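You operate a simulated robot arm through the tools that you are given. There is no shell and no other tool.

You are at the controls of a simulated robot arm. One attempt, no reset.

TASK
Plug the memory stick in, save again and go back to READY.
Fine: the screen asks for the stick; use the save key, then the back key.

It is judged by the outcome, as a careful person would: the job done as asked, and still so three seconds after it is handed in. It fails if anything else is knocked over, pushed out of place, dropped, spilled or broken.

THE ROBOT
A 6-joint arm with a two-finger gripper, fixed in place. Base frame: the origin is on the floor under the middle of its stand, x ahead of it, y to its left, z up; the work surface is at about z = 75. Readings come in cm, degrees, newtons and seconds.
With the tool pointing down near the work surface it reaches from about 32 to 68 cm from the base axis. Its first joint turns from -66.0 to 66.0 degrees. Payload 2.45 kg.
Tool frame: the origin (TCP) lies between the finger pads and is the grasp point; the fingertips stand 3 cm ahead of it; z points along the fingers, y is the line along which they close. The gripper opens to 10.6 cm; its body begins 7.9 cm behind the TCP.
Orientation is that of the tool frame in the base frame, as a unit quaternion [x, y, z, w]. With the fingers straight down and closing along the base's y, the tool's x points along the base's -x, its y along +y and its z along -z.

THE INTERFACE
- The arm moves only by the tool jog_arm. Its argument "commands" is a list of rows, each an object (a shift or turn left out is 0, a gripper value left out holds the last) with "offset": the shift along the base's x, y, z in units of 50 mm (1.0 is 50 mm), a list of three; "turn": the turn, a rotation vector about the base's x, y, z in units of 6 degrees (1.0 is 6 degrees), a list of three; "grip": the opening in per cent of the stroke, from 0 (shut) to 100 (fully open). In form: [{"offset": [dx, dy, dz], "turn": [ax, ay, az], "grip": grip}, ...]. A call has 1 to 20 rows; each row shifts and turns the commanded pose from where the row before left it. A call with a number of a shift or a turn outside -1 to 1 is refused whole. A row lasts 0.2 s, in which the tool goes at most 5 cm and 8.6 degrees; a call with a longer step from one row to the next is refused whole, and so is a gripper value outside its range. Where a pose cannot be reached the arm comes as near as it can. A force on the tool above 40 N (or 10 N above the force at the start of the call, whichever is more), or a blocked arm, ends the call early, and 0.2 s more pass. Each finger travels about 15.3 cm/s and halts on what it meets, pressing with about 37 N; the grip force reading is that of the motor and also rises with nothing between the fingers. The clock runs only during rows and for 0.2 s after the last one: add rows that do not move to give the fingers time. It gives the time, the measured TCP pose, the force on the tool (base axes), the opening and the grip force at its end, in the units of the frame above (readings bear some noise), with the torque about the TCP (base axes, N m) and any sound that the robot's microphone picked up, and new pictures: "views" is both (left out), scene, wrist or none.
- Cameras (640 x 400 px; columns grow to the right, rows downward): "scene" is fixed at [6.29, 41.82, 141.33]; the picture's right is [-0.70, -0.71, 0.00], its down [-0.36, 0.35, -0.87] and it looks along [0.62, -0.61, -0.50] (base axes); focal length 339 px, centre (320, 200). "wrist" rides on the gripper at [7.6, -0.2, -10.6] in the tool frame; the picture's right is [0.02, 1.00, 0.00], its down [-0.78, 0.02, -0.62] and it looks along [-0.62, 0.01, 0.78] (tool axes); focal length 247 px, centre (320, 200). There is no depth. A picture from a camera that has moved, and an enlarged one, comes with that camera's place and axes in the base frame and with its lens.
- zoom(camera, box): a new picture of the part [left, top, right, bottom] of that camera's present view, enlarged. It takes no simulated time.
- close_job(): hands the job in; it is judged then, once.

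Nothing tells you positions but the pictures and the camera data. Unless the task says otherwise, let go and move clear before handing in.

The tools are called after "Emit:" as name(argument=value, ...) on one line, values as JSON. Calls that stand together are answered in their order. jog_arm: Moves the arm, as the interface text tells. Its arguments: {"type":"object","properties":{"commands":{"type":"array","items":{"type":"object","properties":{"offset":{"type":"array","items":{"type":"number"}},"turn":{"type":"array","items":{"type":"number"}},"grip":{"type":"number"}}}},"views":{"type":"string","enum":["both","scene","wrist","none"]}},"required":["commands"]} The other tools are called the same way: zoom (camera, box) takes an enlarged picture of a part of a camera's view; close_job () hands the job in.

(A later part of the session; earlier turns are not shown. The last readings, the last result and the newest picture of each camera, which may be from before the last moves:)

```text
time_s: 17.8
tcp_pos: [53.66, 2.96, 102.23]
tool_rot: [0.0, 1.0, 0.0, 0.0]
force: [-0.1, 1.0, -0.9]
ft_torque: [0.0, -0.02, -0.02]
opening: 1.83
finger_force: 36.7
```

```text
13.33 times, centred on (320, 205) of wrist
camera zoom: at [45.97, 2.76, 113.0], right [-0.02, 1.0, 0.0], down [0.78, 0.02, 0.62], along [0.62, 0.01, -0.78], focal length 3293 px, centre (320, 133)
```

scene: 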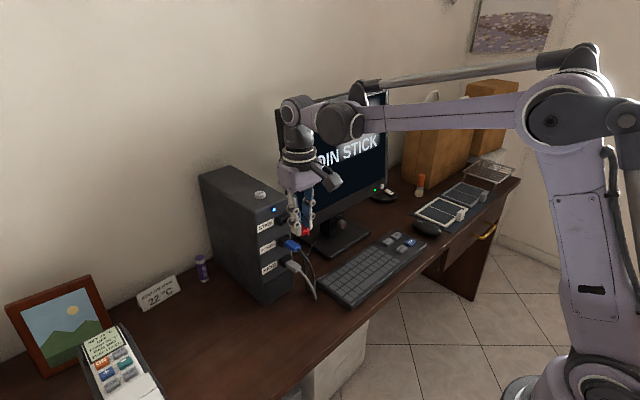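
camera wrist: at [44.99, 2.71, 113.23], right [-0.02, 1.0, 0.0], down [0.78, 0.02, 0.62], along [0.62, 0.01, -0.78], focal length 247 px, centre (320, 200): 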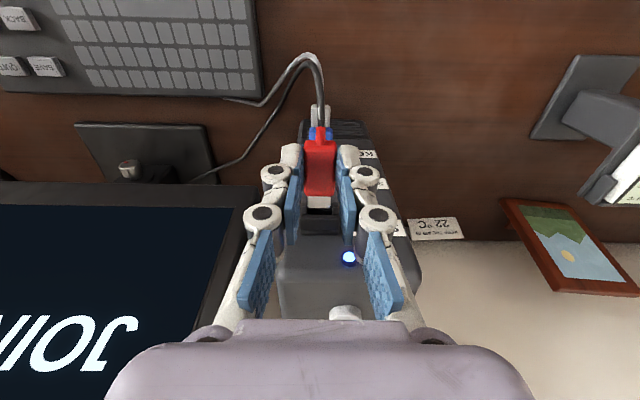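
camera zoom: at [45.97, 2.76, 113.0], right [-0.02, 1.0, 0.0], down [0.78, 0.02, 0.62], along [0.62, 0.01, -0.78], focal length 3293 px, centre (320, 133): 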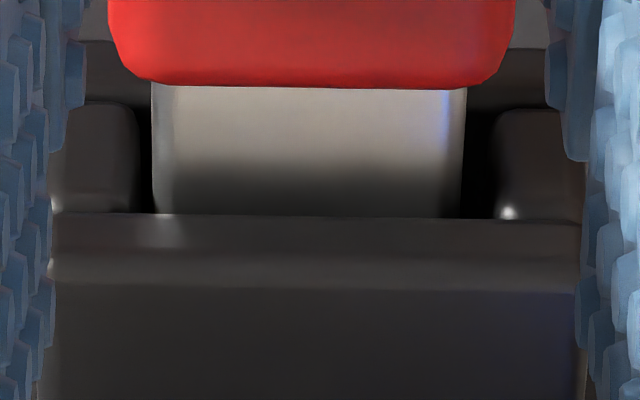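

The plug tip has entered the slot with no force. I'll continue pushing in, with a slight +y trim.

Emit:
jog_arm(commands=[{"offset": [0.02, 0.008, 0]}, {"offset": [0.03, 0, 0]}, {"offset": [0.03, 0, 0]}, {"offset": [0.03, 0, 0]}, {"offset": [0.03, 0, 0]}, {"offset": [0, 0, 0]}], views="scene")

Emit:
zoom(camera="wrist", box=[296, 190, 344, 220])

Emit:
zoom(camera="scene", box=[276, 208, 324, 238])

```text
time_s: 19.2
tcp_pos: [54.19, 3.16, 102.37]
tool_rot: [0.0, 1.0, 0.0, 0.0]
force: [-2.1, -0.7, -0.9]
ft_torque: [0.03, 0.03, 0.01]
opening: 1.86
finger_force: 36.5
```

scene: 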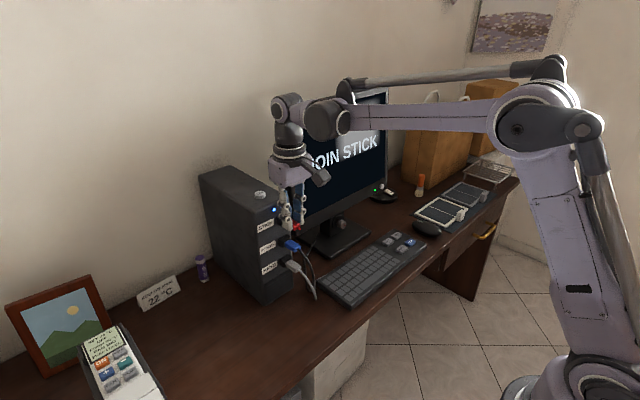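

```text
13.33 times, centred on (320, 205) of wrist
camera zoom: at [46.59, 2.84, 113.04], right [-0.02, 1.0, 0.0], down [0.78, 0.02, 0.62], along [0.62, 0.01, -0.78], focal length 3293 px, centre (320, 133)
```

zoom: 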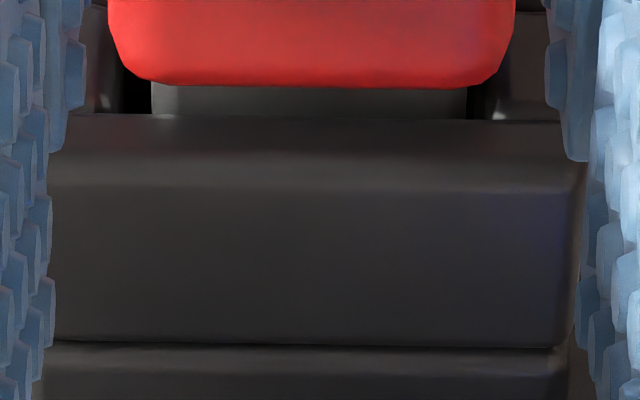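

```text
13.33 times, centred on (300, 223) of scene
camera zoom: at [6.29, 41.82, 141.33], right [-0.7, -0.71, 0.0], down [-0.36, 0.35, -0.87], along [0.62, -0.61, -0.5], focal length 4523 px, centre (587, -107)
```

zoom: 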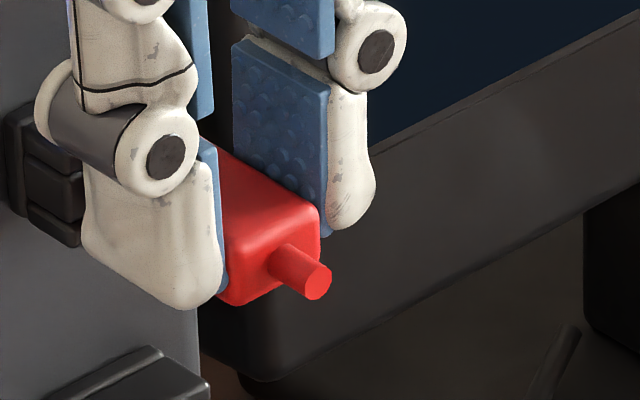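

The plug is nearly all the way in (about 0.25 cm left), and the screen hasn't changed yet. I'll continue pushing gently until it seats.

Emit:
jog_arm(commands=[{"offset": [0.02, 0, 0]}, {"offset": [0.02, 0, 0]}, {"offset": [0.02, 0, 0]}, {"offset": [0, 0, 0]}], views="scene")

Emit:
zoom(camera="wrist", box=[296, 190, 344, 220])

```text
time_s: 20.2
tcp_pos: [54.45, 3.08, 102.32]
tool_rot: [0.001, 1.0, 0.0, -0.003]
force: [-23.2, 0.1, -21.4]
ft_torque: [0.02, 0.43, 0.01]
opening: 1.85
finger_force: 36.9
```

scene: 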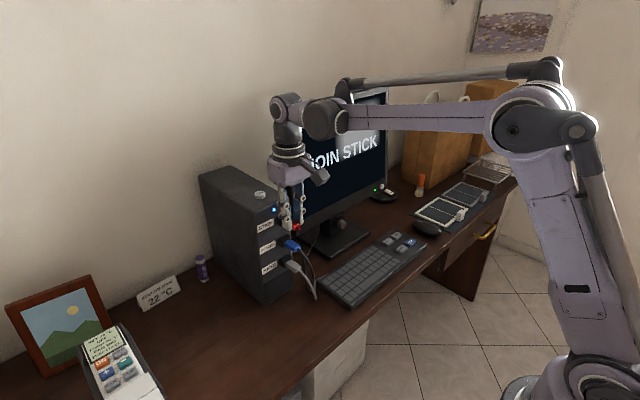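

```text
13.33 times, centred on (320, 205) of wrist
camera zoom: at [46.85, 2.8, 113.08], right [-0.02, 1.0, 0.0], down [0.79, 0.02, 0.62], along [0.62, 0.01, -0.79], focal length 3293 px, centre (320, 133)
```

zoom: 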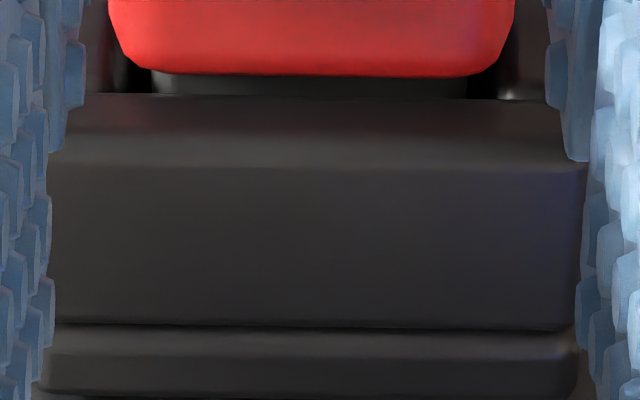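

The force jumped to about 23 N in −x and 21 N downward, so it's either seated or jamming. I'll look closely before pushing on.

Emit:
zoom(camera="wrist", box=[280, 130, 360, 230])

Emit:
zoom(camera="scene", box=[270, 200, 318, 240])

Emit:
zoom(camera="scene", box=[284, 216, 316, 236])

```text
4.00 times, centred on (320, 180) of wrist
camera zoom: at [46.85, 2.8, 113.08], right [-0.02, 1.0, 0.0], down [0.79, 0.02, 0.62], along [0.62, 0.01, -0.79], focal length 988 px, centre (320, 280)
```

zoom: 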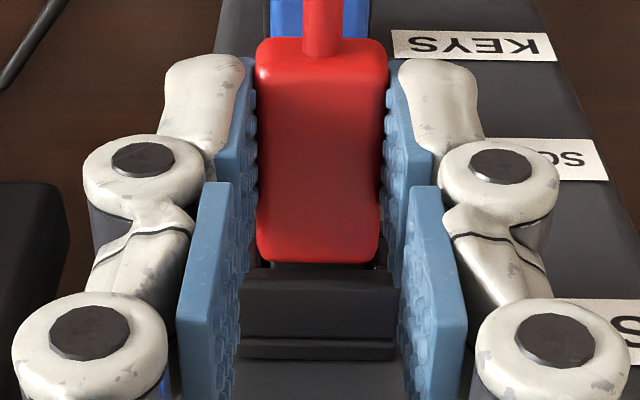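

```text
10.00 times, centred on (294, 220) of scene
camera zoom: at [6.26, 41.82, 141.33], right [-0.7, -0.71, 0.0], down [-0.36, 0.35, -0.87], along [0.62, -0.61, -0.5], focal length 3392 px, centre (580, 0)
```

zoom: 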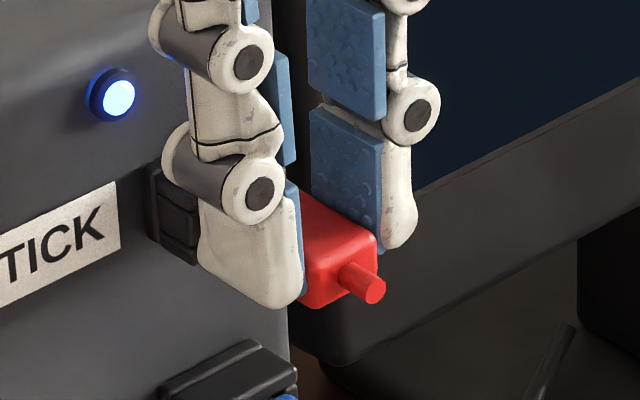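

```text
16.00 times, centred on (300, 226) of scene
camera zoom: at [6.26, 41.82, 141.33], right [-0.7, -0.71, 0.0], down [-0.36, 0.35, -0.87], along [0.62, -0.61, -0.5], focal length 5428 px, centre (640, -216)
```

zoom: 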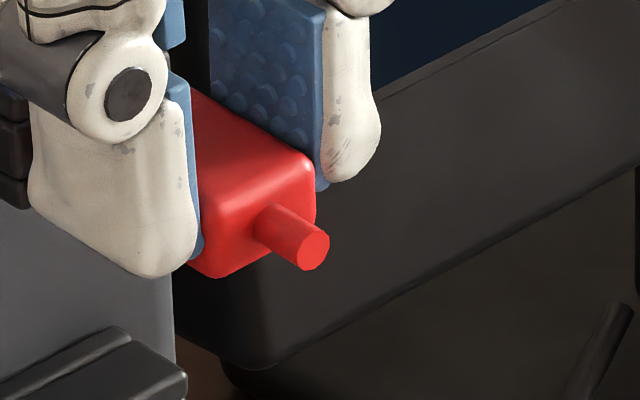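

The stick is level and about 1.1 cm into the slot, but the downward force suggests the arm is riding a bit high against the slot. I'll relieve z slightly and see how the force reacts.

Emit:
jog_arm(commands=[{"offset": [0, 0, -0.015]}, {"offset": [0, 0, 0]}], views="none")

Emit:
zoom(camera="wrist", box=[296, 190, 344, 220])

Emit:
zoom(camera="scene", box=[284, 216, 316, 236])

```text
time_s: 20.8
tcp_pos: [54.42, 3.06, 102.25]
tool_rot: [0.0, 1.0, 0.0, -0.002]
force: [-19.6, 1.2, 0.9]
ft_torque: [0.06, 0.44, -0.01]
opening: 1.89
finger_force: 37.2
```

```text
13.33 times, centred on (320, 205) of wrist
camera zoom: at [46.83, 2.8, 113.06], right [-0.02, 1.0, 0.0], down [0.79, 0.02, 0.62], along [0.62, 0.01, -0.79], focal length 3293 px, centre (320, 133)
```

zoom: 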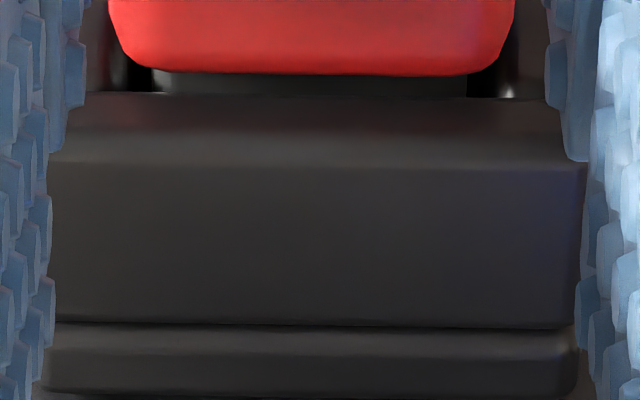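

```text
16.00 times, centred on (300, 226) of scene
camera zoom: at [6.24, 41.82, 141.33], right [-0.7, -0.71, 0.0], down [-0.36, 0.35, -0.87], along [0.62, -0.61, -0.5], focal length 5428 px, centre (640, -216)
```

zoom: 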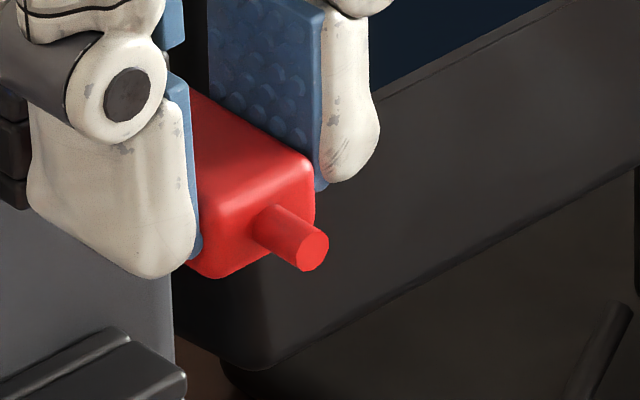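

The z stress is gone; the remaining force is a pure −20 N along x. I'll push slightly more to see whether it's a hard stop or an insertion friction.

Emit:
jog_arm(commands=[{"offset": [0.02, 0, 0]}, {"offset": [0, 0, 0]}], views="scene")

Emit:
zoom(camera="wrist", box=[296, 190, 344, 220])

Emit:
zoom(camera="scene", box=[284, 216, 316, 236])

```text
time_s: 21.4
tcp_pos: [54.49, 2.97, 102.35]
tool_rot: [0.001, 1.0, -0.001, -0.004]
force: [-24.4, -0.3, 7.7]
ft_torque: [-0.01, 0.17, 0.01]
opening: 1.85
finger_force: 37.1
```

scene: 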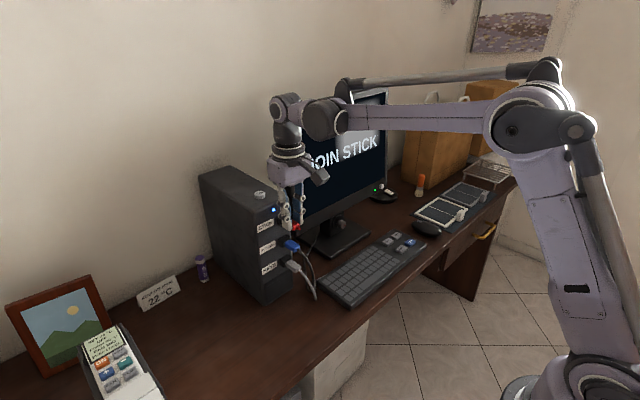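

```text
13.33 times, centred on (320, 205) of wrist
camera zoom: at [46.86, 2.81, 113.08], right [-0.02, 1.0, 0.0], down [0.79, 0.02, 0.62], along [0.62, 0.01, -0.79], focal length 3293 px, centre (320, 133)
```

zoom: 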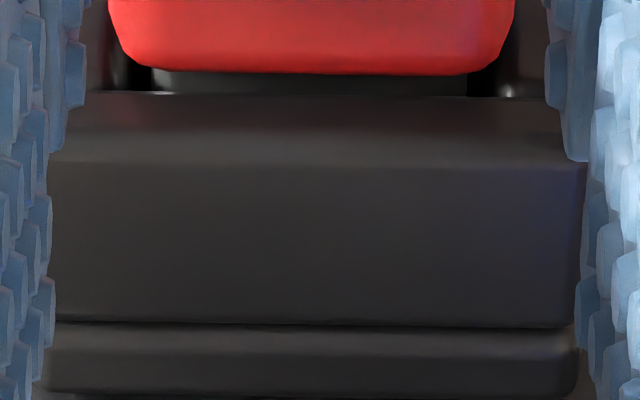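

```text
16.00 times, centred on (300, 226) of scene
camera zoom: at [6.21, 41.82, 141.33], right [-0.7, -0.71, 0.0], down [-0.36, 0.35, -0.87], along [0.62, -0.61, -0.5], focal length 5428 px, centre (640, -216)
```

zoom: 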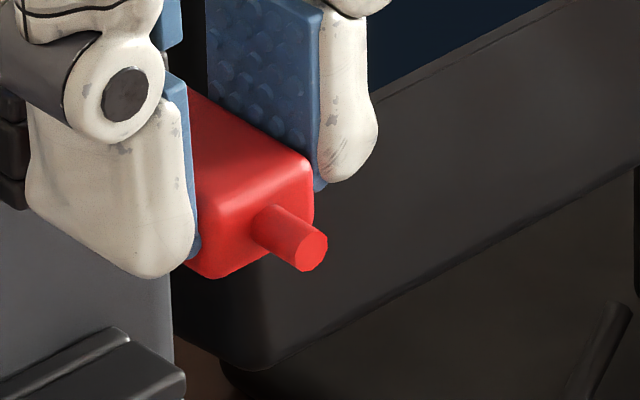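

The body front is now essentially flush with the housing and the force rises without motion, so it's a hard stop. I'll relax the preload and check the screen and port.

Emit:
jog_arm(commands=[{"offset": [-0.02, 0, 0]}, {"offset": [-0.02, 0, 0]}, {"offset": [0, 0, 0]}], views="scene")

Emit:
zoom(camera="scene", box=[270, 90, 400, 220])

Emit:
zoom(camera="wrist", box=[296, 190, 344, 220])

```text
time_s: 22.2
tcp_pos: [54.52, 3.07, 102.25]
tool_rot: [0.0, 1.0, 0.0, 0.0]
force: [-11.6, 1.9, 28.7]
ft_torque: [0.04, 0.53, 0.03]
opening: 1.83
finger_force: 37.2
```

scene: 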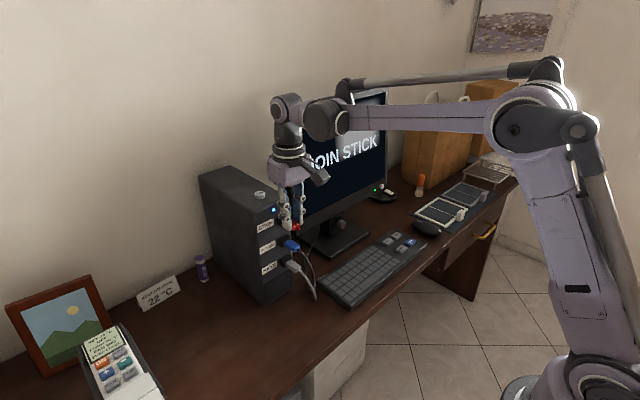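

```text
3.08 times, centred on (335, 155) of scene
camera zoom: at [6.21, 41.82, 141.33], right [-0.7, -0.71, 0.0], down [-0.36, 0.35, -0.87], along [0.62, -0.61, -0.5], focal length 1044 px, centre (274, 338)
```

zoom: 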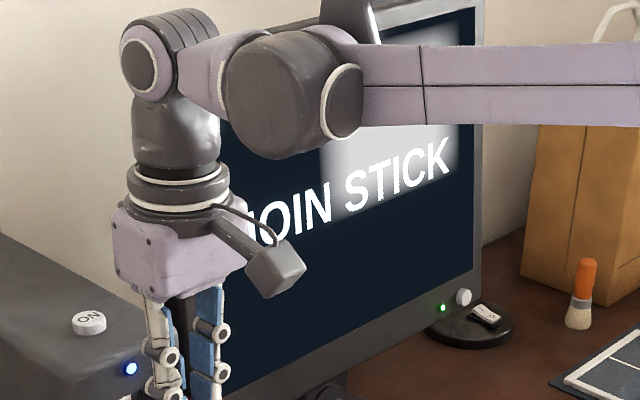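

```text
13.33 times, centred on (320, 205) of wrist
camera zoom: at [46.78, 2.8, 113.0], right [-0.02, 1.0, 0.0], down [0.78, 0.02, 0.62], along [0.62, 0.01, -0.78], focal length 3293 px, centre (320, 133)
```

zoom: 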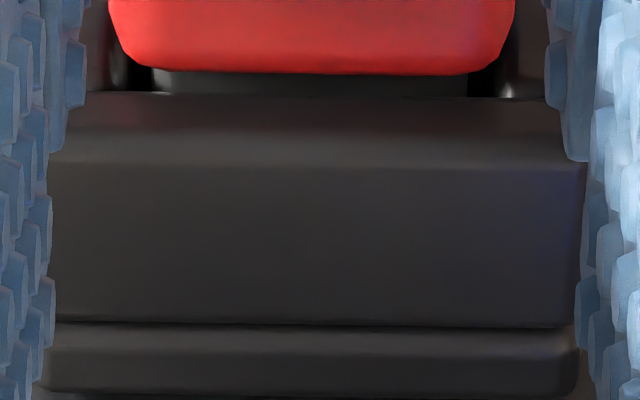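

The screen still reads JOIN STICK, which may only update on SAVE. There's some vertical stress now (+28 N), so I'll relieve it before releasing.

Emit:
jog_arm(commands=[{"offset": [0, 0, 0.009]}, {"offset": [0, 0, 0.007]}, {"offset": [0, 0, 0]}], views="none")

```text
time_s: 23.0
tcp_pos: [54.43, 3.0, 102.2]
tool_rot: [0.0, 1.0, 0.0, 0.001]
force: [-13.2, 2.2, 22.1]
ft_torque: [0.09, 0.56, 0.01]
opening: 1.86
finger_force: 37.4
```

Emit:
jog_arm(commands=[{"offset": [0, 0, 0.01]}, {"offset": [0, 0, 0.01]}, {"offset": [0, 0, 0]}], views="none")

```text
time_s: 23.8
tcp_pos: [54.38, 3.05, 102.34]
tool_rot: [0.0, 1.0, -0.001, -0.001]
force: [-13.3, 5.9, -12.7]
ft_torque: [0.13, 0.74, 0.04]
opening: 1.86
finger_force: 37.0
```

Emit:
jog_arm(commands=[{"offset": [0.01, 0, -0.007]}, {"offset": [0.01, 0, 0]}, {"offset": [0, 0, 0]}], views="none")

Emit:
zoom(camera="wrist", box=[296, 190, 344, 220])

Emit:
zoom(camera="scene", box=[190, 160, 350, 310])

```text
time_s: 24.6
tcp_pos: [54.38, 3.01, 102.35]
tool_rot: [0.0, 1.0, 0.001, -0.002]
force: [-21.0, 11.5, -10.5]
ft_torque: [0.34, 0.38, 0.05]
opening: 1.87
finger_force: 37.0
```

```text
13.33 times, centred on (320, 205) of wrist
camera zoom: at [46.87, 2.76, 113.05], right [-0.02, 1.0, 0.0], down [0.79, 0.02, 0.62], along [0.62, 0.01, -0.79], focal length 3293 px, centre (320, 133)
```

zoom: 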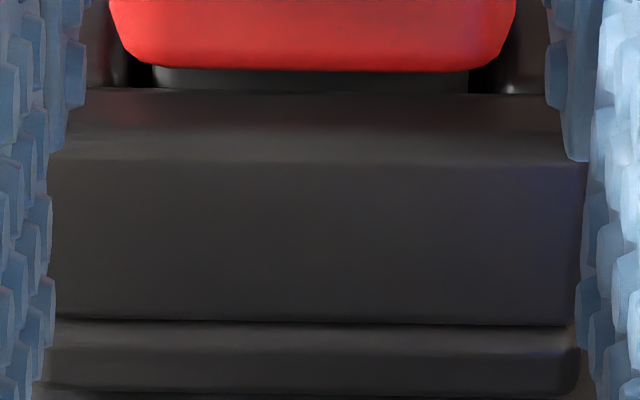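

```text
2.67 times, centred on (270, 235) of scene
camera zoom: at [6.25, 41.86, 141.32], right [-0.7, -0.71, 0.0], down [-0.36, 0.35, -0.87], along [0.62, -0.61, -0.5], focal length 905 px, centre (453, 107)
```

zoom: 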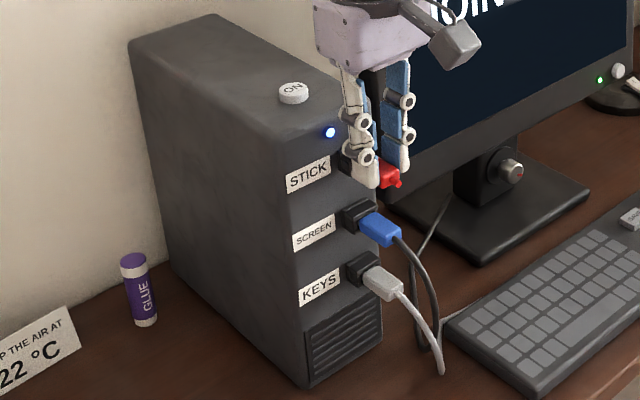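

The tower and cables are undisturbed, and the stick sits against the housing. The residual forces come from holding a constrained object, so I'll open the gripper now and check that the stick stays.

Emit:
jog_arm(commands=[{"grip": 24}, {"grip": 32}, {"grip": 42}, {"grip": 42}], views="wrist")

Emit:
zoom(camera="wrist", box=[280, 130, 360, 230])

Emit:
zoom(camera="scene", box=[270, 200, 318, 240])

```text
time_s: 25.6
tcp_pos: [54.73, 2.86, 102.31]
tool_rot: [0.0, 1.0, -0.001, 0.0]
force: [0.7, -0.1, -0.9]
ft_torque: [-0.02, -0.01, -0.01]
opening: 4.46
finger_force: 0.0
camera wrist: at [47.0, 2.66, 112.99], right [-0.02, 1.0, 0.0], down [0.78, 0.02, 0.62], along [0.62, 0.01, -0.78], focal length 247 px, centre (320, 200)
```

wrist: 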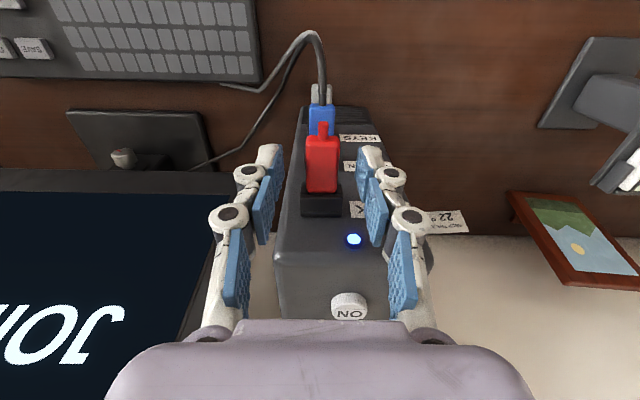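

```text
4.00 times, centred on (320, 180) of wrist
camera zoom: at [47.0, 2.66, 112.99], right [-0.02, 1.0, 0.0], down [0.78, 0.02, 0.62], along [0.62, 0.01, -0.78], focal length 988 px, centre (320, 280)
```

zoom: 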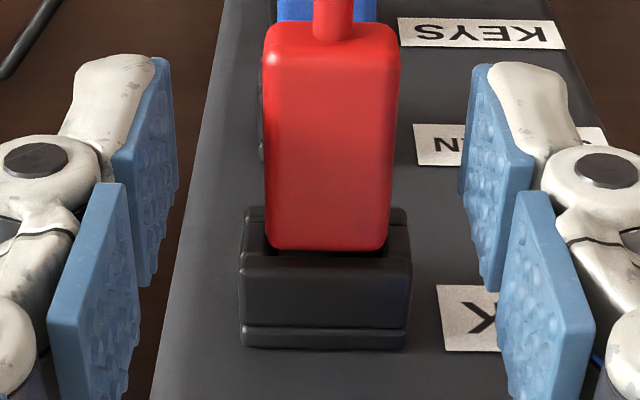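

```text
10.00 times, centred on (294, 220) of scene
camera zoom: at [6.29, 41.82, 141.33], right [-0.7, -0.71, 0.0], down [-0.36, 0.35, -0.87], along [0.62, -0.61, -0.5], focal length 3392 px, centre (580, 0)
```

zoom: 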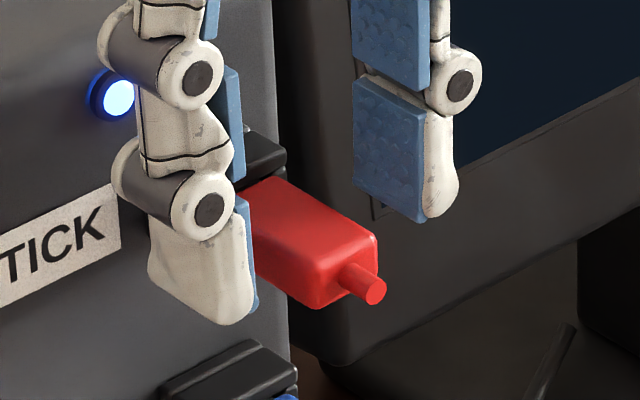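

The stick stays in place with the fingers open. I'll retreat straight back and inspect the seating.

Emit:
jog_arm(commands=[{"offset": [-0.2, 0, 0]}, {"offset": [-0.3, 0, 0]}, {"offset": [-0.4, 0, 0]}, {"offset": [-0.4, 0, 0]}, {"offset": [-0.4, 0, 0]}, {"offset": [0, 0, 0]}], views="both")

Emit:
zoom(camera="wrist", box=[280, 200, 360, 270])

Emit:
zoom(camera="scene", box=[270, 205, 318, 235])

```text
time_s: 27.0
tcp_pos: [46.19, 2.94, 102.09]
tool_rot: [0.0, 1.0, 0.0, 0.0]
force: [0.0, 0.7, -0.3]
ft_torque: [0.01, -0.01, -0.02]
opening: 4.46
finger_force: 0.0
camera wrist: at [38.61, 2.79, 112.84], right [-0.02, 1.0, 0.0], down [0.78, 0.02, 0.62], along [0.62, 0.01, -0.78], focal length 247 px, centre (320, 200)
```

scene: 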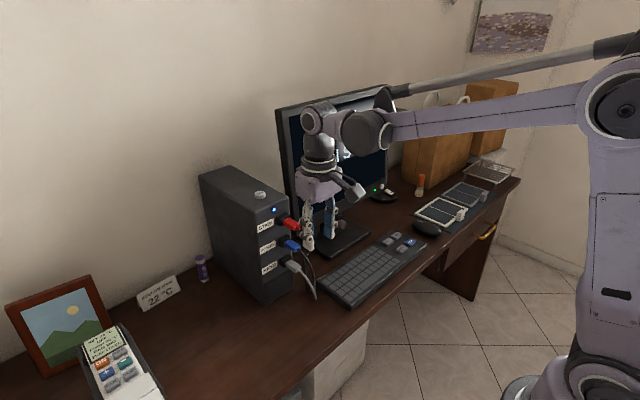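
wrist: 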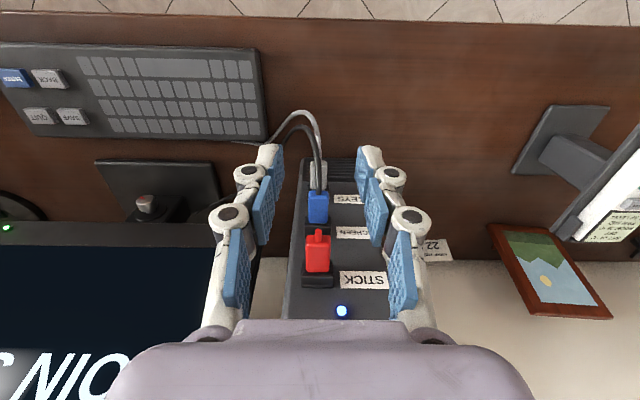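

```text
5.71 times, centred on (320, 235) of wrist
camera zoom: at [38.61, 2.79, 112.84], right [-0.02, 1.0, 0.0], down [0.78, 0.02, 0.62], along [0.62, 0.01, -0.78], focal length 1411 px, centre (320, 0)
```

zoom: 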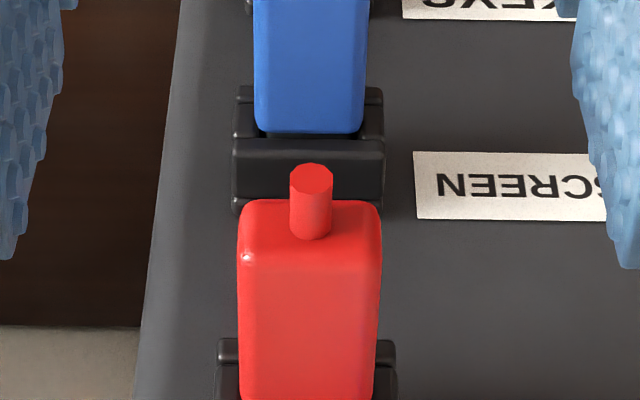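

```text
13.33 times, centred on (294, 220) of scene
camera zoom: at [6.29, 41.82, 141.33], right [-0.7, -0.71, 0.0], down [-0.36, 0.35, -0.87], along [0.62, -0.61, -0.5], focal length 4523 px, centre (667, -67)
```

zoom: 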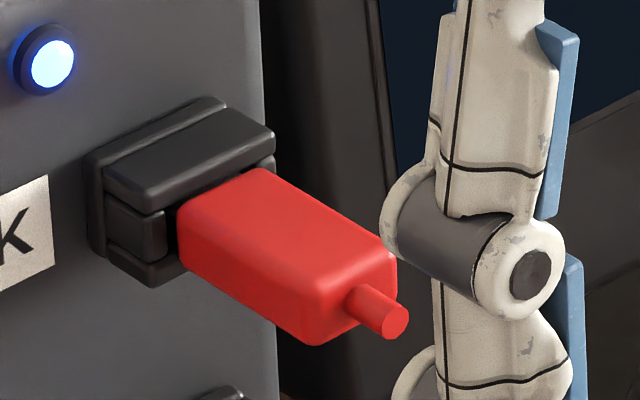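

The red body sits at the housing much like the blue plug does. I'll compare the seating of the two closely.

Emit:
zoom(camera="wrist", box=[296, 255, 344, 285])

Emit:
zoom(camera="wrist", box=[296, 210, 344, 240])

Emit:
zoom(camera="scene", box=[272, 228, 312, 253])

```text
13.33 times, centred on (320, 270) of wrist
camera zoom: at [38.61, 2.79, 112.84], right [-0.02, 1.0, 0.0], down [0.78, 0.02, 0.62], along [0.62, 0.01, -0.78], focal length 3293 px, centre (320, -733)
```

zoom: 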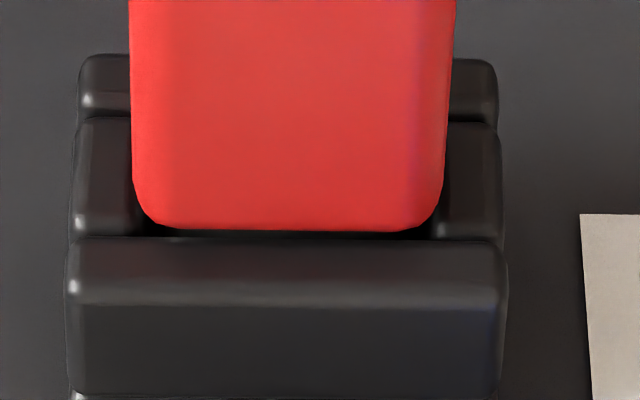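

```text
13.33 times, centred on (320, 225) of wrist
camera zoom: at [38.61, 2.79, 112.84], right [-0.02, 1.0, 0.0], down [0.78, 0.02, 0.62], along [0.62, 0.01, -0.78], focal length 3293 px, centre (320, -133)
```

zoom: 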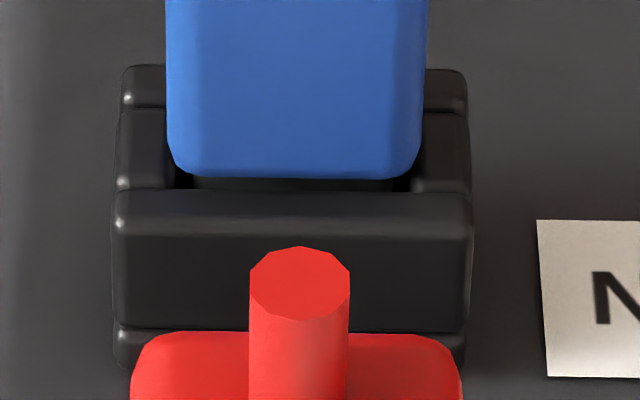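

```text
16.00 times, centred on (292, 240) of scene
camera zoom: at [6.29, 41.82, 141.33], right [-0.7, -0.71, 0.0], down [-0.36, 0.35, -0.87], along [0.62, -0.61, -0.5], focal length 5428 px, centre (768, -448)
```

zoom: 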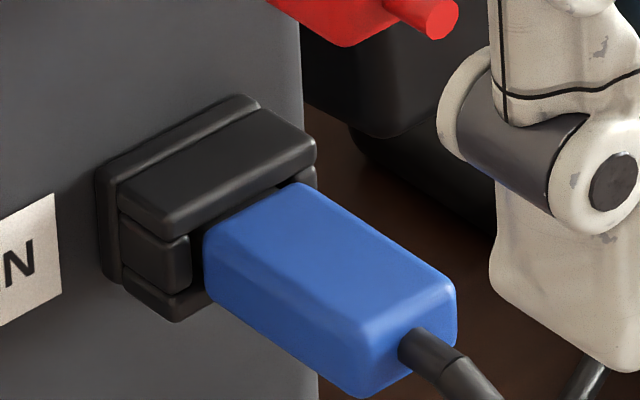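

The stick is seated just as the neighbouring plugs are. Next I'll close the gripper and move above the SAVE key at about (52.2, −33).

Emit:
jog_arm(commands=[{"offset": [0, -0.4, 0], "grip": 20}, {"offset": [0, -0.8, 0], "grip": 0}, {"offset": [0, -0.85, 0]}, {"offset": [0, -0.85, 0]}, {"offset": [0, -0.85, 0]}, {"offset": [0.1, -0.85, 0]}, {"offset": [0.2, -0.85, 0]}, {"offset": [0.3, -0.85, 0]}, {"offset": [0.3, -0.6, -0.3]}, {"offset": [0.3, -0.28, -0.6]}, {"offset": [0, 0, -0.6]}, {"offset": [0, 0, -0.5]}, {"offset": [0, 0, 0]}, {"offset": [0, 0, 0]}])

```text
time_s: 30.0
tcp_pos: [52.29, -32.92, 92.55]
tool_rot: [0.0, 1.0, 0.0, 0.0]
force: [0.2, -0.3, -0.9]
ft_torque: [0.03, -0.02, 0.02]
opening: 0.0
finger_force: 28.4
camera wrist: at [44.62, -33.21, 103.07], right [-0.02, 1.0, 0.0], down [0.78, 0.02, 0.62], along [0.62, 0.01, -0.78], focal length 247 px, centre (320, 200)
```

scene: 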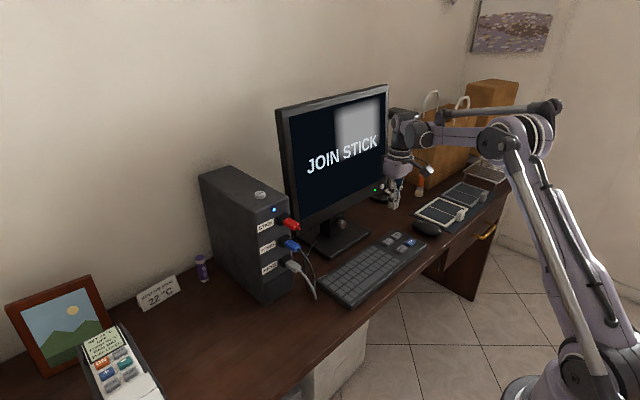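
wrist: 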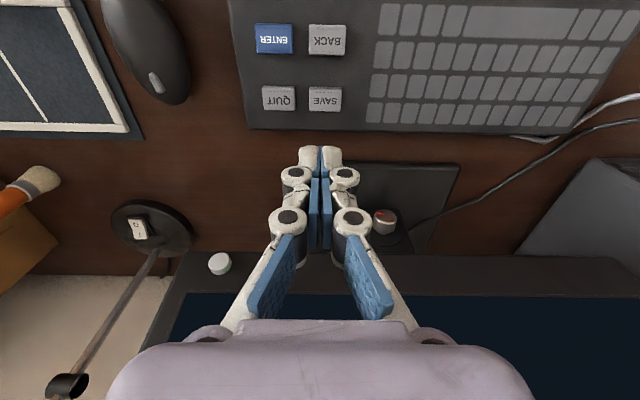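

Emit:
zoom(camera="wrist", box=[240, 10, 400, 190])

Emit:
zoom(camera="scene", box=[370, 170, 450, 260])

```text
2.22 times, centred on (320, 100) of wrist
camera zoom: at [44.62, -33.21, 103.07], right [-0.02, 1.0, 0.0], down [0.78, 0.02, 0.62], along [0.62, 0.01, -0.78], focal length 549 px, centre (320, 422)
```

zoom: 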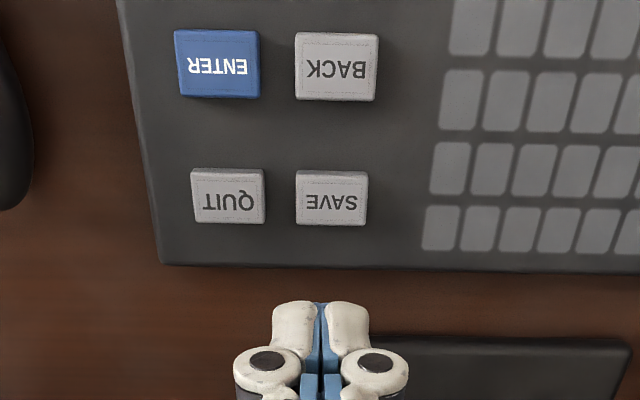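

```text
4.44 times, centred on (410, 215) of scene
camera zoom: at [6.29, 41.82, 141.33], right [-0.7, -0.71, 0.0], down [-0.36, 0.35, -0.87], along [0.62, -0.61, -0.5], focal length 1508 px, centre (-80, 133)
```

zoom: 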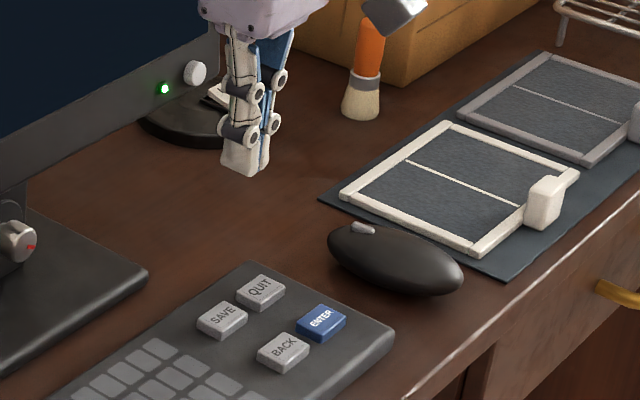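

SAVE lies directly below in x, with about +0.45 cm needed in y; BACK is 5 cm closer to the robot. I'll descend to just above SAVE.

Emit:
jog_arm(commands=[{"offset": [0, 0.09, -0.4]}, {"offset": [0, 0, -0.6]}, {"offset": [0, 0, -0.6]}, {"offset": [0, 0, -0.3]}, {"offset": [0, 0, 0]}, {"offset": [0, 0, 0]}])

Emit:
zoom(camera="wrist", box=[250, 60, 390, 190])

Emit:
zoom(camera="scene", box=[380, 200, 430, 250])

```text
time_s: 31.4
tcp_pos: [52.07, -32.53, 82.81]
tool_rot: [0.0, 1.0, 0.001, 0.0]
force: [0.7, -0.4, -0.6]
ft_torque: [-0.01, 0.04, 0.0]
opening: 0.0
finger_force: 28.4
camera wrist: at [44.39, -32.7, 93.5], right [-0.02, 1.0, 0.0], down [0.78, 0.02, 0.62], along [0.62, 0.01, -0.78], focal length 247 px, centre (320, 200)
```

scene: 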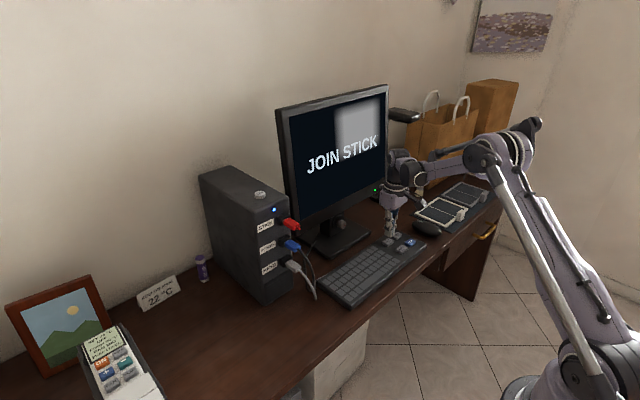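
wrist: 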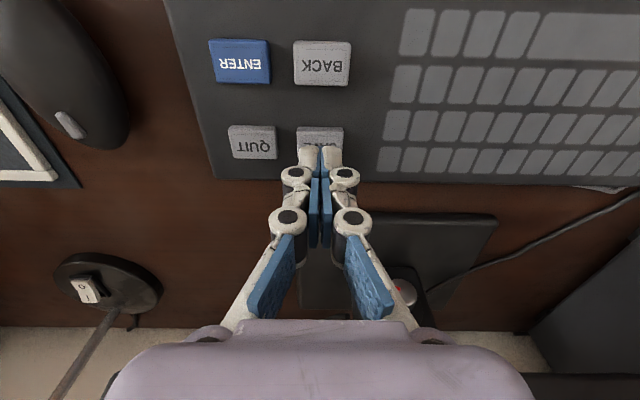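

```text
3.08 times, centred on (320, 125) of wrist
camera zoom: at [44.39, -32.7, 93.5], right [-0.02, 1.0, 0.0], down [0.78, 0.02, 0.62], along [0.62, 0.01, -0.78], focal length 760 px, centre (320, 431)
```

zoom: 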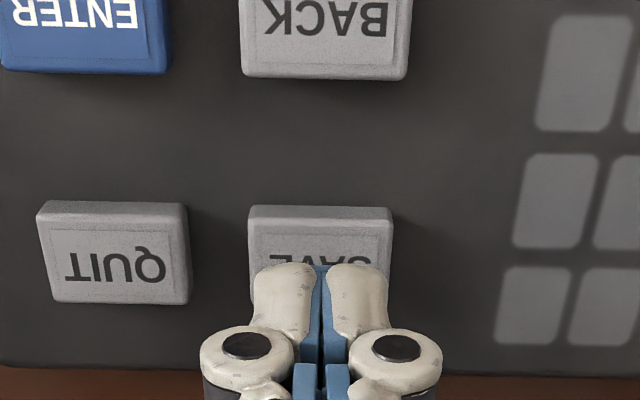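

```text
8.00 times, centred on (405, 225) of scene
camera zoom: at [6.29, 41.82, 141.33], right [-0.7, -0.71, 0.0], down [-0.36, 0.35, -0.87], along [0.62, -0.61, -0.5], focal length 2714 px, centre (-360, 0)
```

zoom: 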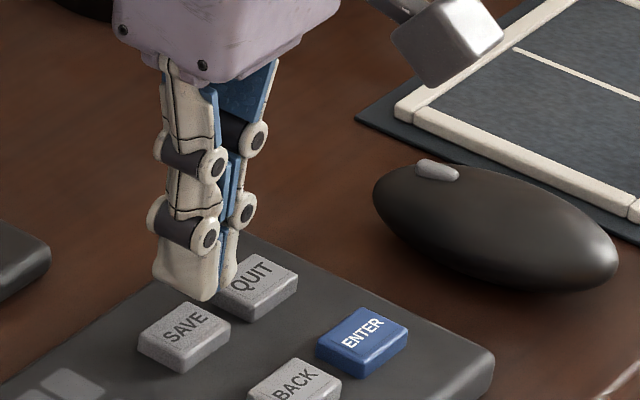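

The closed fingertips are right over SAVE. I'll shift 0.2 cm in +x and descend gently until contact.

Emit:
jog_arm(commands=[{"offset": [0.04, 0, -0.1]}, {"offset": [0, 0, -0.1]}, {"offset": [0, 0, -0.06]}, {"offset": [0, 0, -0.04]}, {"offset": [0, 0, 0]}], views="none")

Emit:
zoom(camera="scene", box=[380, 200, 430, 250])

Emit:
zoom(camera="wrist", box=[250, 80, 390, 190])

```text
time_s: 32.6
tcp_pos: [52.28, -32.4, 81.38]
tool_rot: [0.0, 1.0, 0.0, 0.0]
force: [0.2, 0.1, 0.3]
ft_torque: [0.03, 0.0, 0.03]
opening: 0.0
finger_force: 28.6
```

```text
8.00 times, centred on (405, 225) of scene
camera zoom: at [6.29, 41.82, 141.33], right [-0.7, -0.71, 0.0], down [-0.36, 0.35, -0.87], along [0.62, -0.61, -0.5], focal length 2714 px, centre (-360, 0)
```

zoom: 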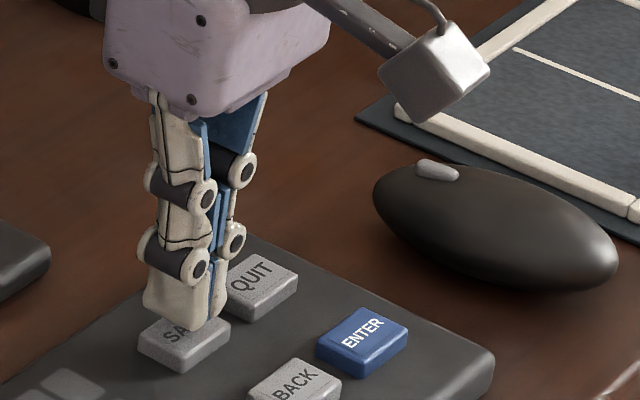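

```text
3.64 times, centred on (320, 135) of wrist
camera zoom: at [44.63, -32.66, 92.01], right [-0.02, 1.0, 0.0], down [0.78, 0.02, 0.62], along [0.62, 0.01, -0.78], focal length 898 px, centre (320, 436)
```

zoom: 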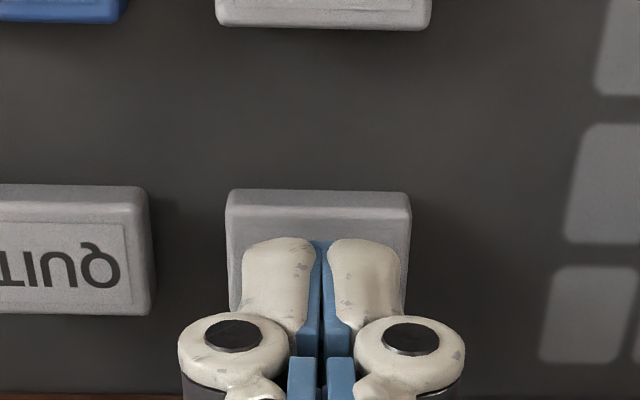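

Emit:
jog_arm(commands=[{"offset": [0, 0, -0.03]}, {"offset": [0, 0, -0.03]}, {"offset": [0, 0, -0.03]}, {"offset": [0, 0, -0.03]}, {"offset": [0, 0, 0]}], views="scene")

```text
time_s: 33.8
tcp_pos: [52.45, -32.4, 80.65]
tool_rot: [0.0, 1.0, 0.001, 0.0]
force: [0.2, -0.1, -0.2]
ft_torque: [-0.01, 0.0, 0.0]
opening: 0.01
finger_force: 28.9
```

scene: 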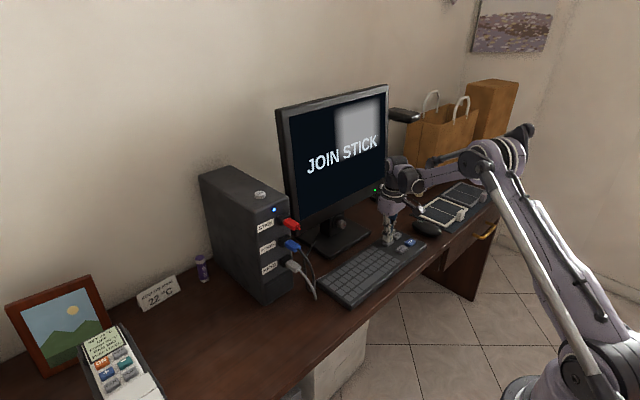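

Emit:
jog_arm(commands=[{"offset": [0, 0, -0.02]}, {"offset": [0, 0, -0.02]}, {"offset": [0, 0, -0.02]}, {"offset": [0, 0, 0]}], views="scene")

Emit:
zoom(camera="scene", box=[380, 210, 430, 260])

```text
time_s: 34.8
tcp_pos: [52.31, -32.62, 80.43]
tool_rot: [0.0, 1.0, 0.0, 0.001]
force: [0.6, 1.6, 1.5]
ft_torque: [0.04, -0.01, 0.03]
opening: 0.59
finger_force: 28.6
```

scene: 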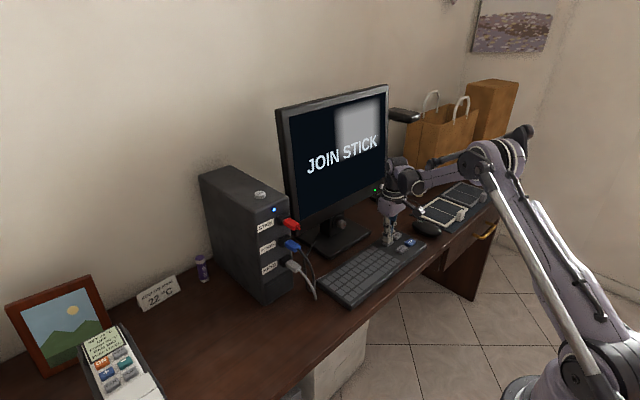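

```text
8.00 times, centred on (405, 235) of scene
camera zoom: at [6.29, 41.82, 141.33], right [-0.7, -0.71, 0.0], down [-0.36, 0.35, -0.87], along [0.62, -0.61, -0.5], focal length 2714 px, centre (-360, -80)
```

zoom: 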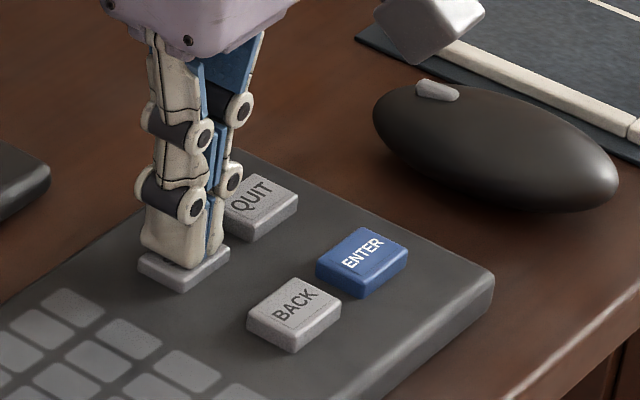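

Contact has just begun (about 1.5 N). I'll press further in small steps.

Emit:
jog_arm(commands=[{"offset": [0, 0, -0.02]}, {"offset": [0, 0, -0.02]}, {"offset": [0, 0, 0]}], views="scene")

Emit:
zoom(camera="scene", box=[380, 210, 430, 260])

Emit:
zoom(camera="wrist", box=[250, 80, 390, 190])

```text
time_s: 35.6
tcp_pos: [52.4, -32.52, 80.24]
tool_rot: [0.0, 1.0, 0.0, 0.0]
force: [0.7, 0.6, 1.4]
ft_torque: [0.0, -0.05, -0.01]
opening: 0.61
finger_force: 28.6
heard: click
```

scene: 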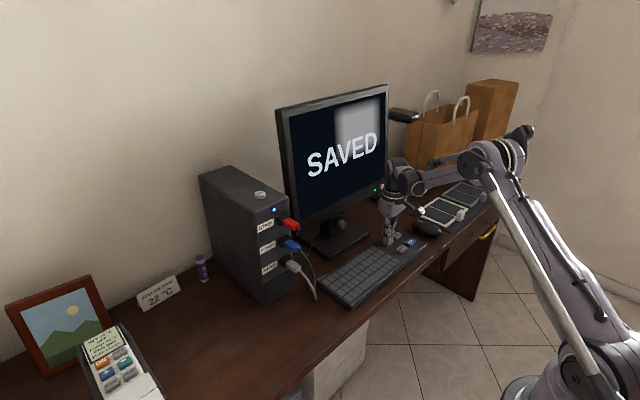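

```text
8.00 times, centred on (405, 235) of scene
camera zoom: at [6.29, 41.82, 141.33], right [-0.7, -0.71, 0.0], down [-0.36, 0.35, -0.87], along [0.62, -0.61, -0.5], focal length 2714 px, centre (-360, -80)
```

zoom: 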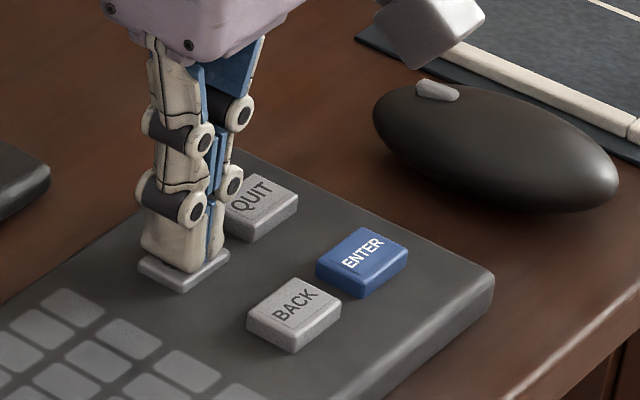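

```text
3.64 times, centred on (320, 135) of wrist
camera zoom: at [44.67, -32.73, 90.9], right [-0.02, 1.0, 0.0], down [0.78, 0.02, 0.62], along [0.62, 0.01, -0.78], focal length 898 px, centre (320, 436)
```

zoom: 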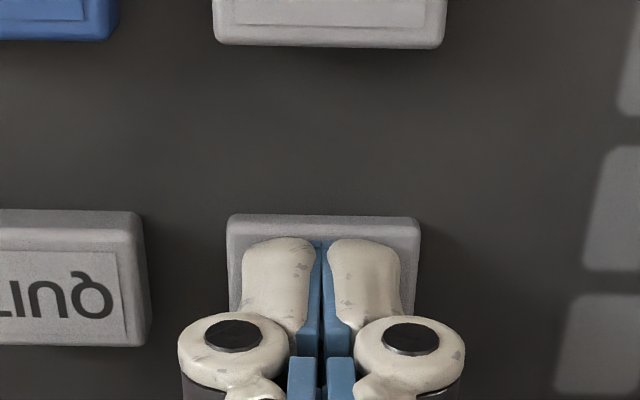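

The screen now reads SAVED after a click. I'll lift off and move 5 cm toward the robot to above BACK.

Emit:
jog_arm(commands=[{"offset": [0, 0, 0.2]}, {"offset": [0, 0, 0.4]}, {"offset": [-0.4, 0, 0]}, {"offset": [-0.4, 0, 0]}, {"offset": [-0.22, 0, 0]}, {"offset": [0, 0, -0.1]}, {"offset": [0, 0, 0]}], views="both")

Emit:
zoom(camera="wrist", box=[250, 60, 390, 190])

Emit:
zoom(camera="scene", box=[380, 210, 430, 260])

```text
time_s: 37.2
tcp_pos: [47.18, -32.46, 82.87]
tool_rot: [0.0, 1.0, 0.001, 0.001]
force: [-0.2, -0.1, -0.3]
ft_torque: [0.0, 0.01, 0.01]
opening: 0.02
finger_force: 29.0
camera wrist: at [39.58, -32.68, 93.49], right [-0.02, 1.0, 0.0], down [0.78, 0.02, 0.62], along [0.62, 0.01, -0.78], focal length 247 px, centre (320, 200)
```

scene: 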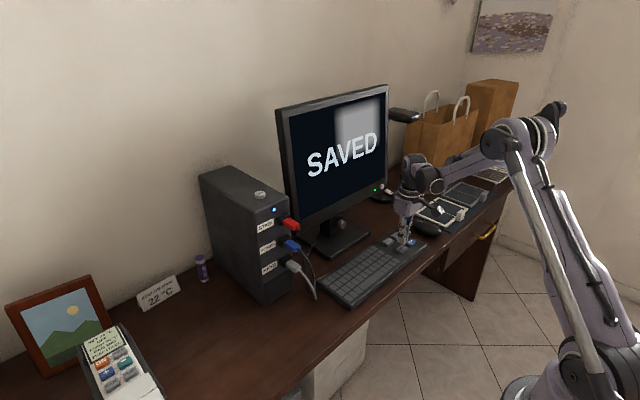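
wrist: 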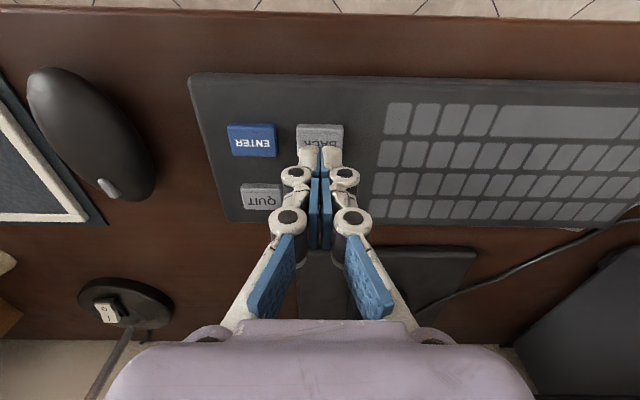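

```text
3.08 times, centred on (320, 125) of wrist
camera zoom: at [39.58, -32.68, 93.49], right [-0.02, 1.0, 0.0], down [0.78, 0.02, 0.62], along [0.62, 0.01, -0.78], focal length 760 px, centre (320, 431)
```

zoom: 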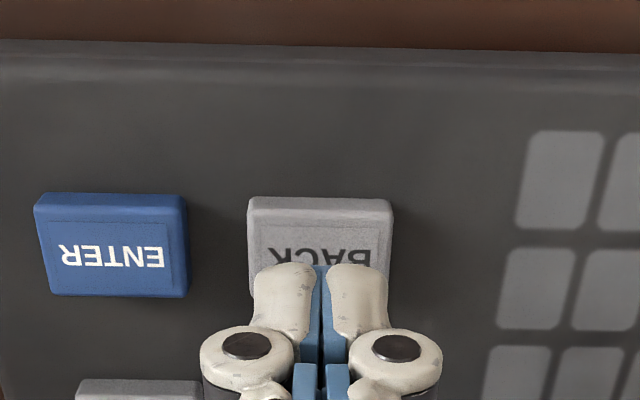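

```text
8.00 times, centred on (405, 235) of scene
camera zoom: at [6.29, 41.82, 141.33], right [-0.7, -0.71, 0.0], down [-0.36, 0.35, -0.87], along [0.62, -0.61, -0.5], focal length 2714 px, centre (-360, -80)
```

zoom: 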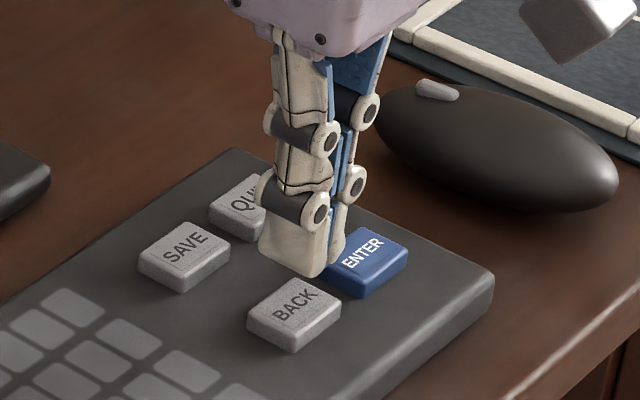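

Fingertips are centered over BACK. I'll descend and press in small steps.

Emit:
jog_arm(commands=[{"offset": [0, 0, -0.15]}, {"offset": [0, 0, -0.15]}, {"offset": [0, 0, -0.08]}, {"offset": [0, 0, -0.04]}, {"offset": [0, 0, 0]}], views="none")

Emit:
zoom(camera="scene", box=[380, 210, 430, 260])

```text
time_s: 38.4
tcp_pos: [47.26, -32.47, 80.61]
tool_rot: [0.0, 1.0, 0.0, 0.0]
force: [-0.7, -0.2, 0.2]
ft_torque: [0.05, -0.01, 0.01]
opening: 0.04
finger_force: 28.5
```

```text
8.00 times, centred on (405, 235) of scene
camera zoom: at [6.29, 41.82, 141.33], right [-0.7, -0.71, 0.0], down [-0.36, 0.35, -0.87], along [0.62, -0.61, -0.5], focal length 2714 px, centre (-360, -80)
```

zoom: 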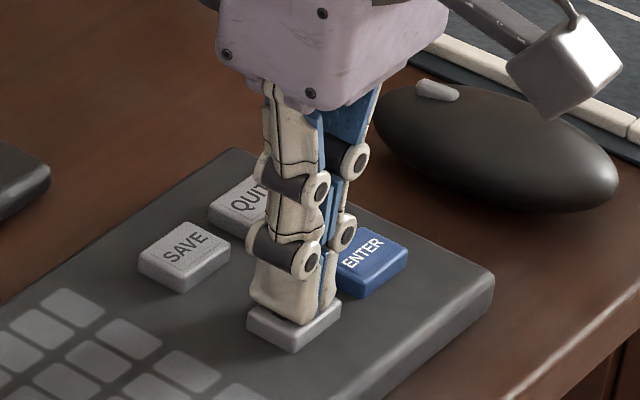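

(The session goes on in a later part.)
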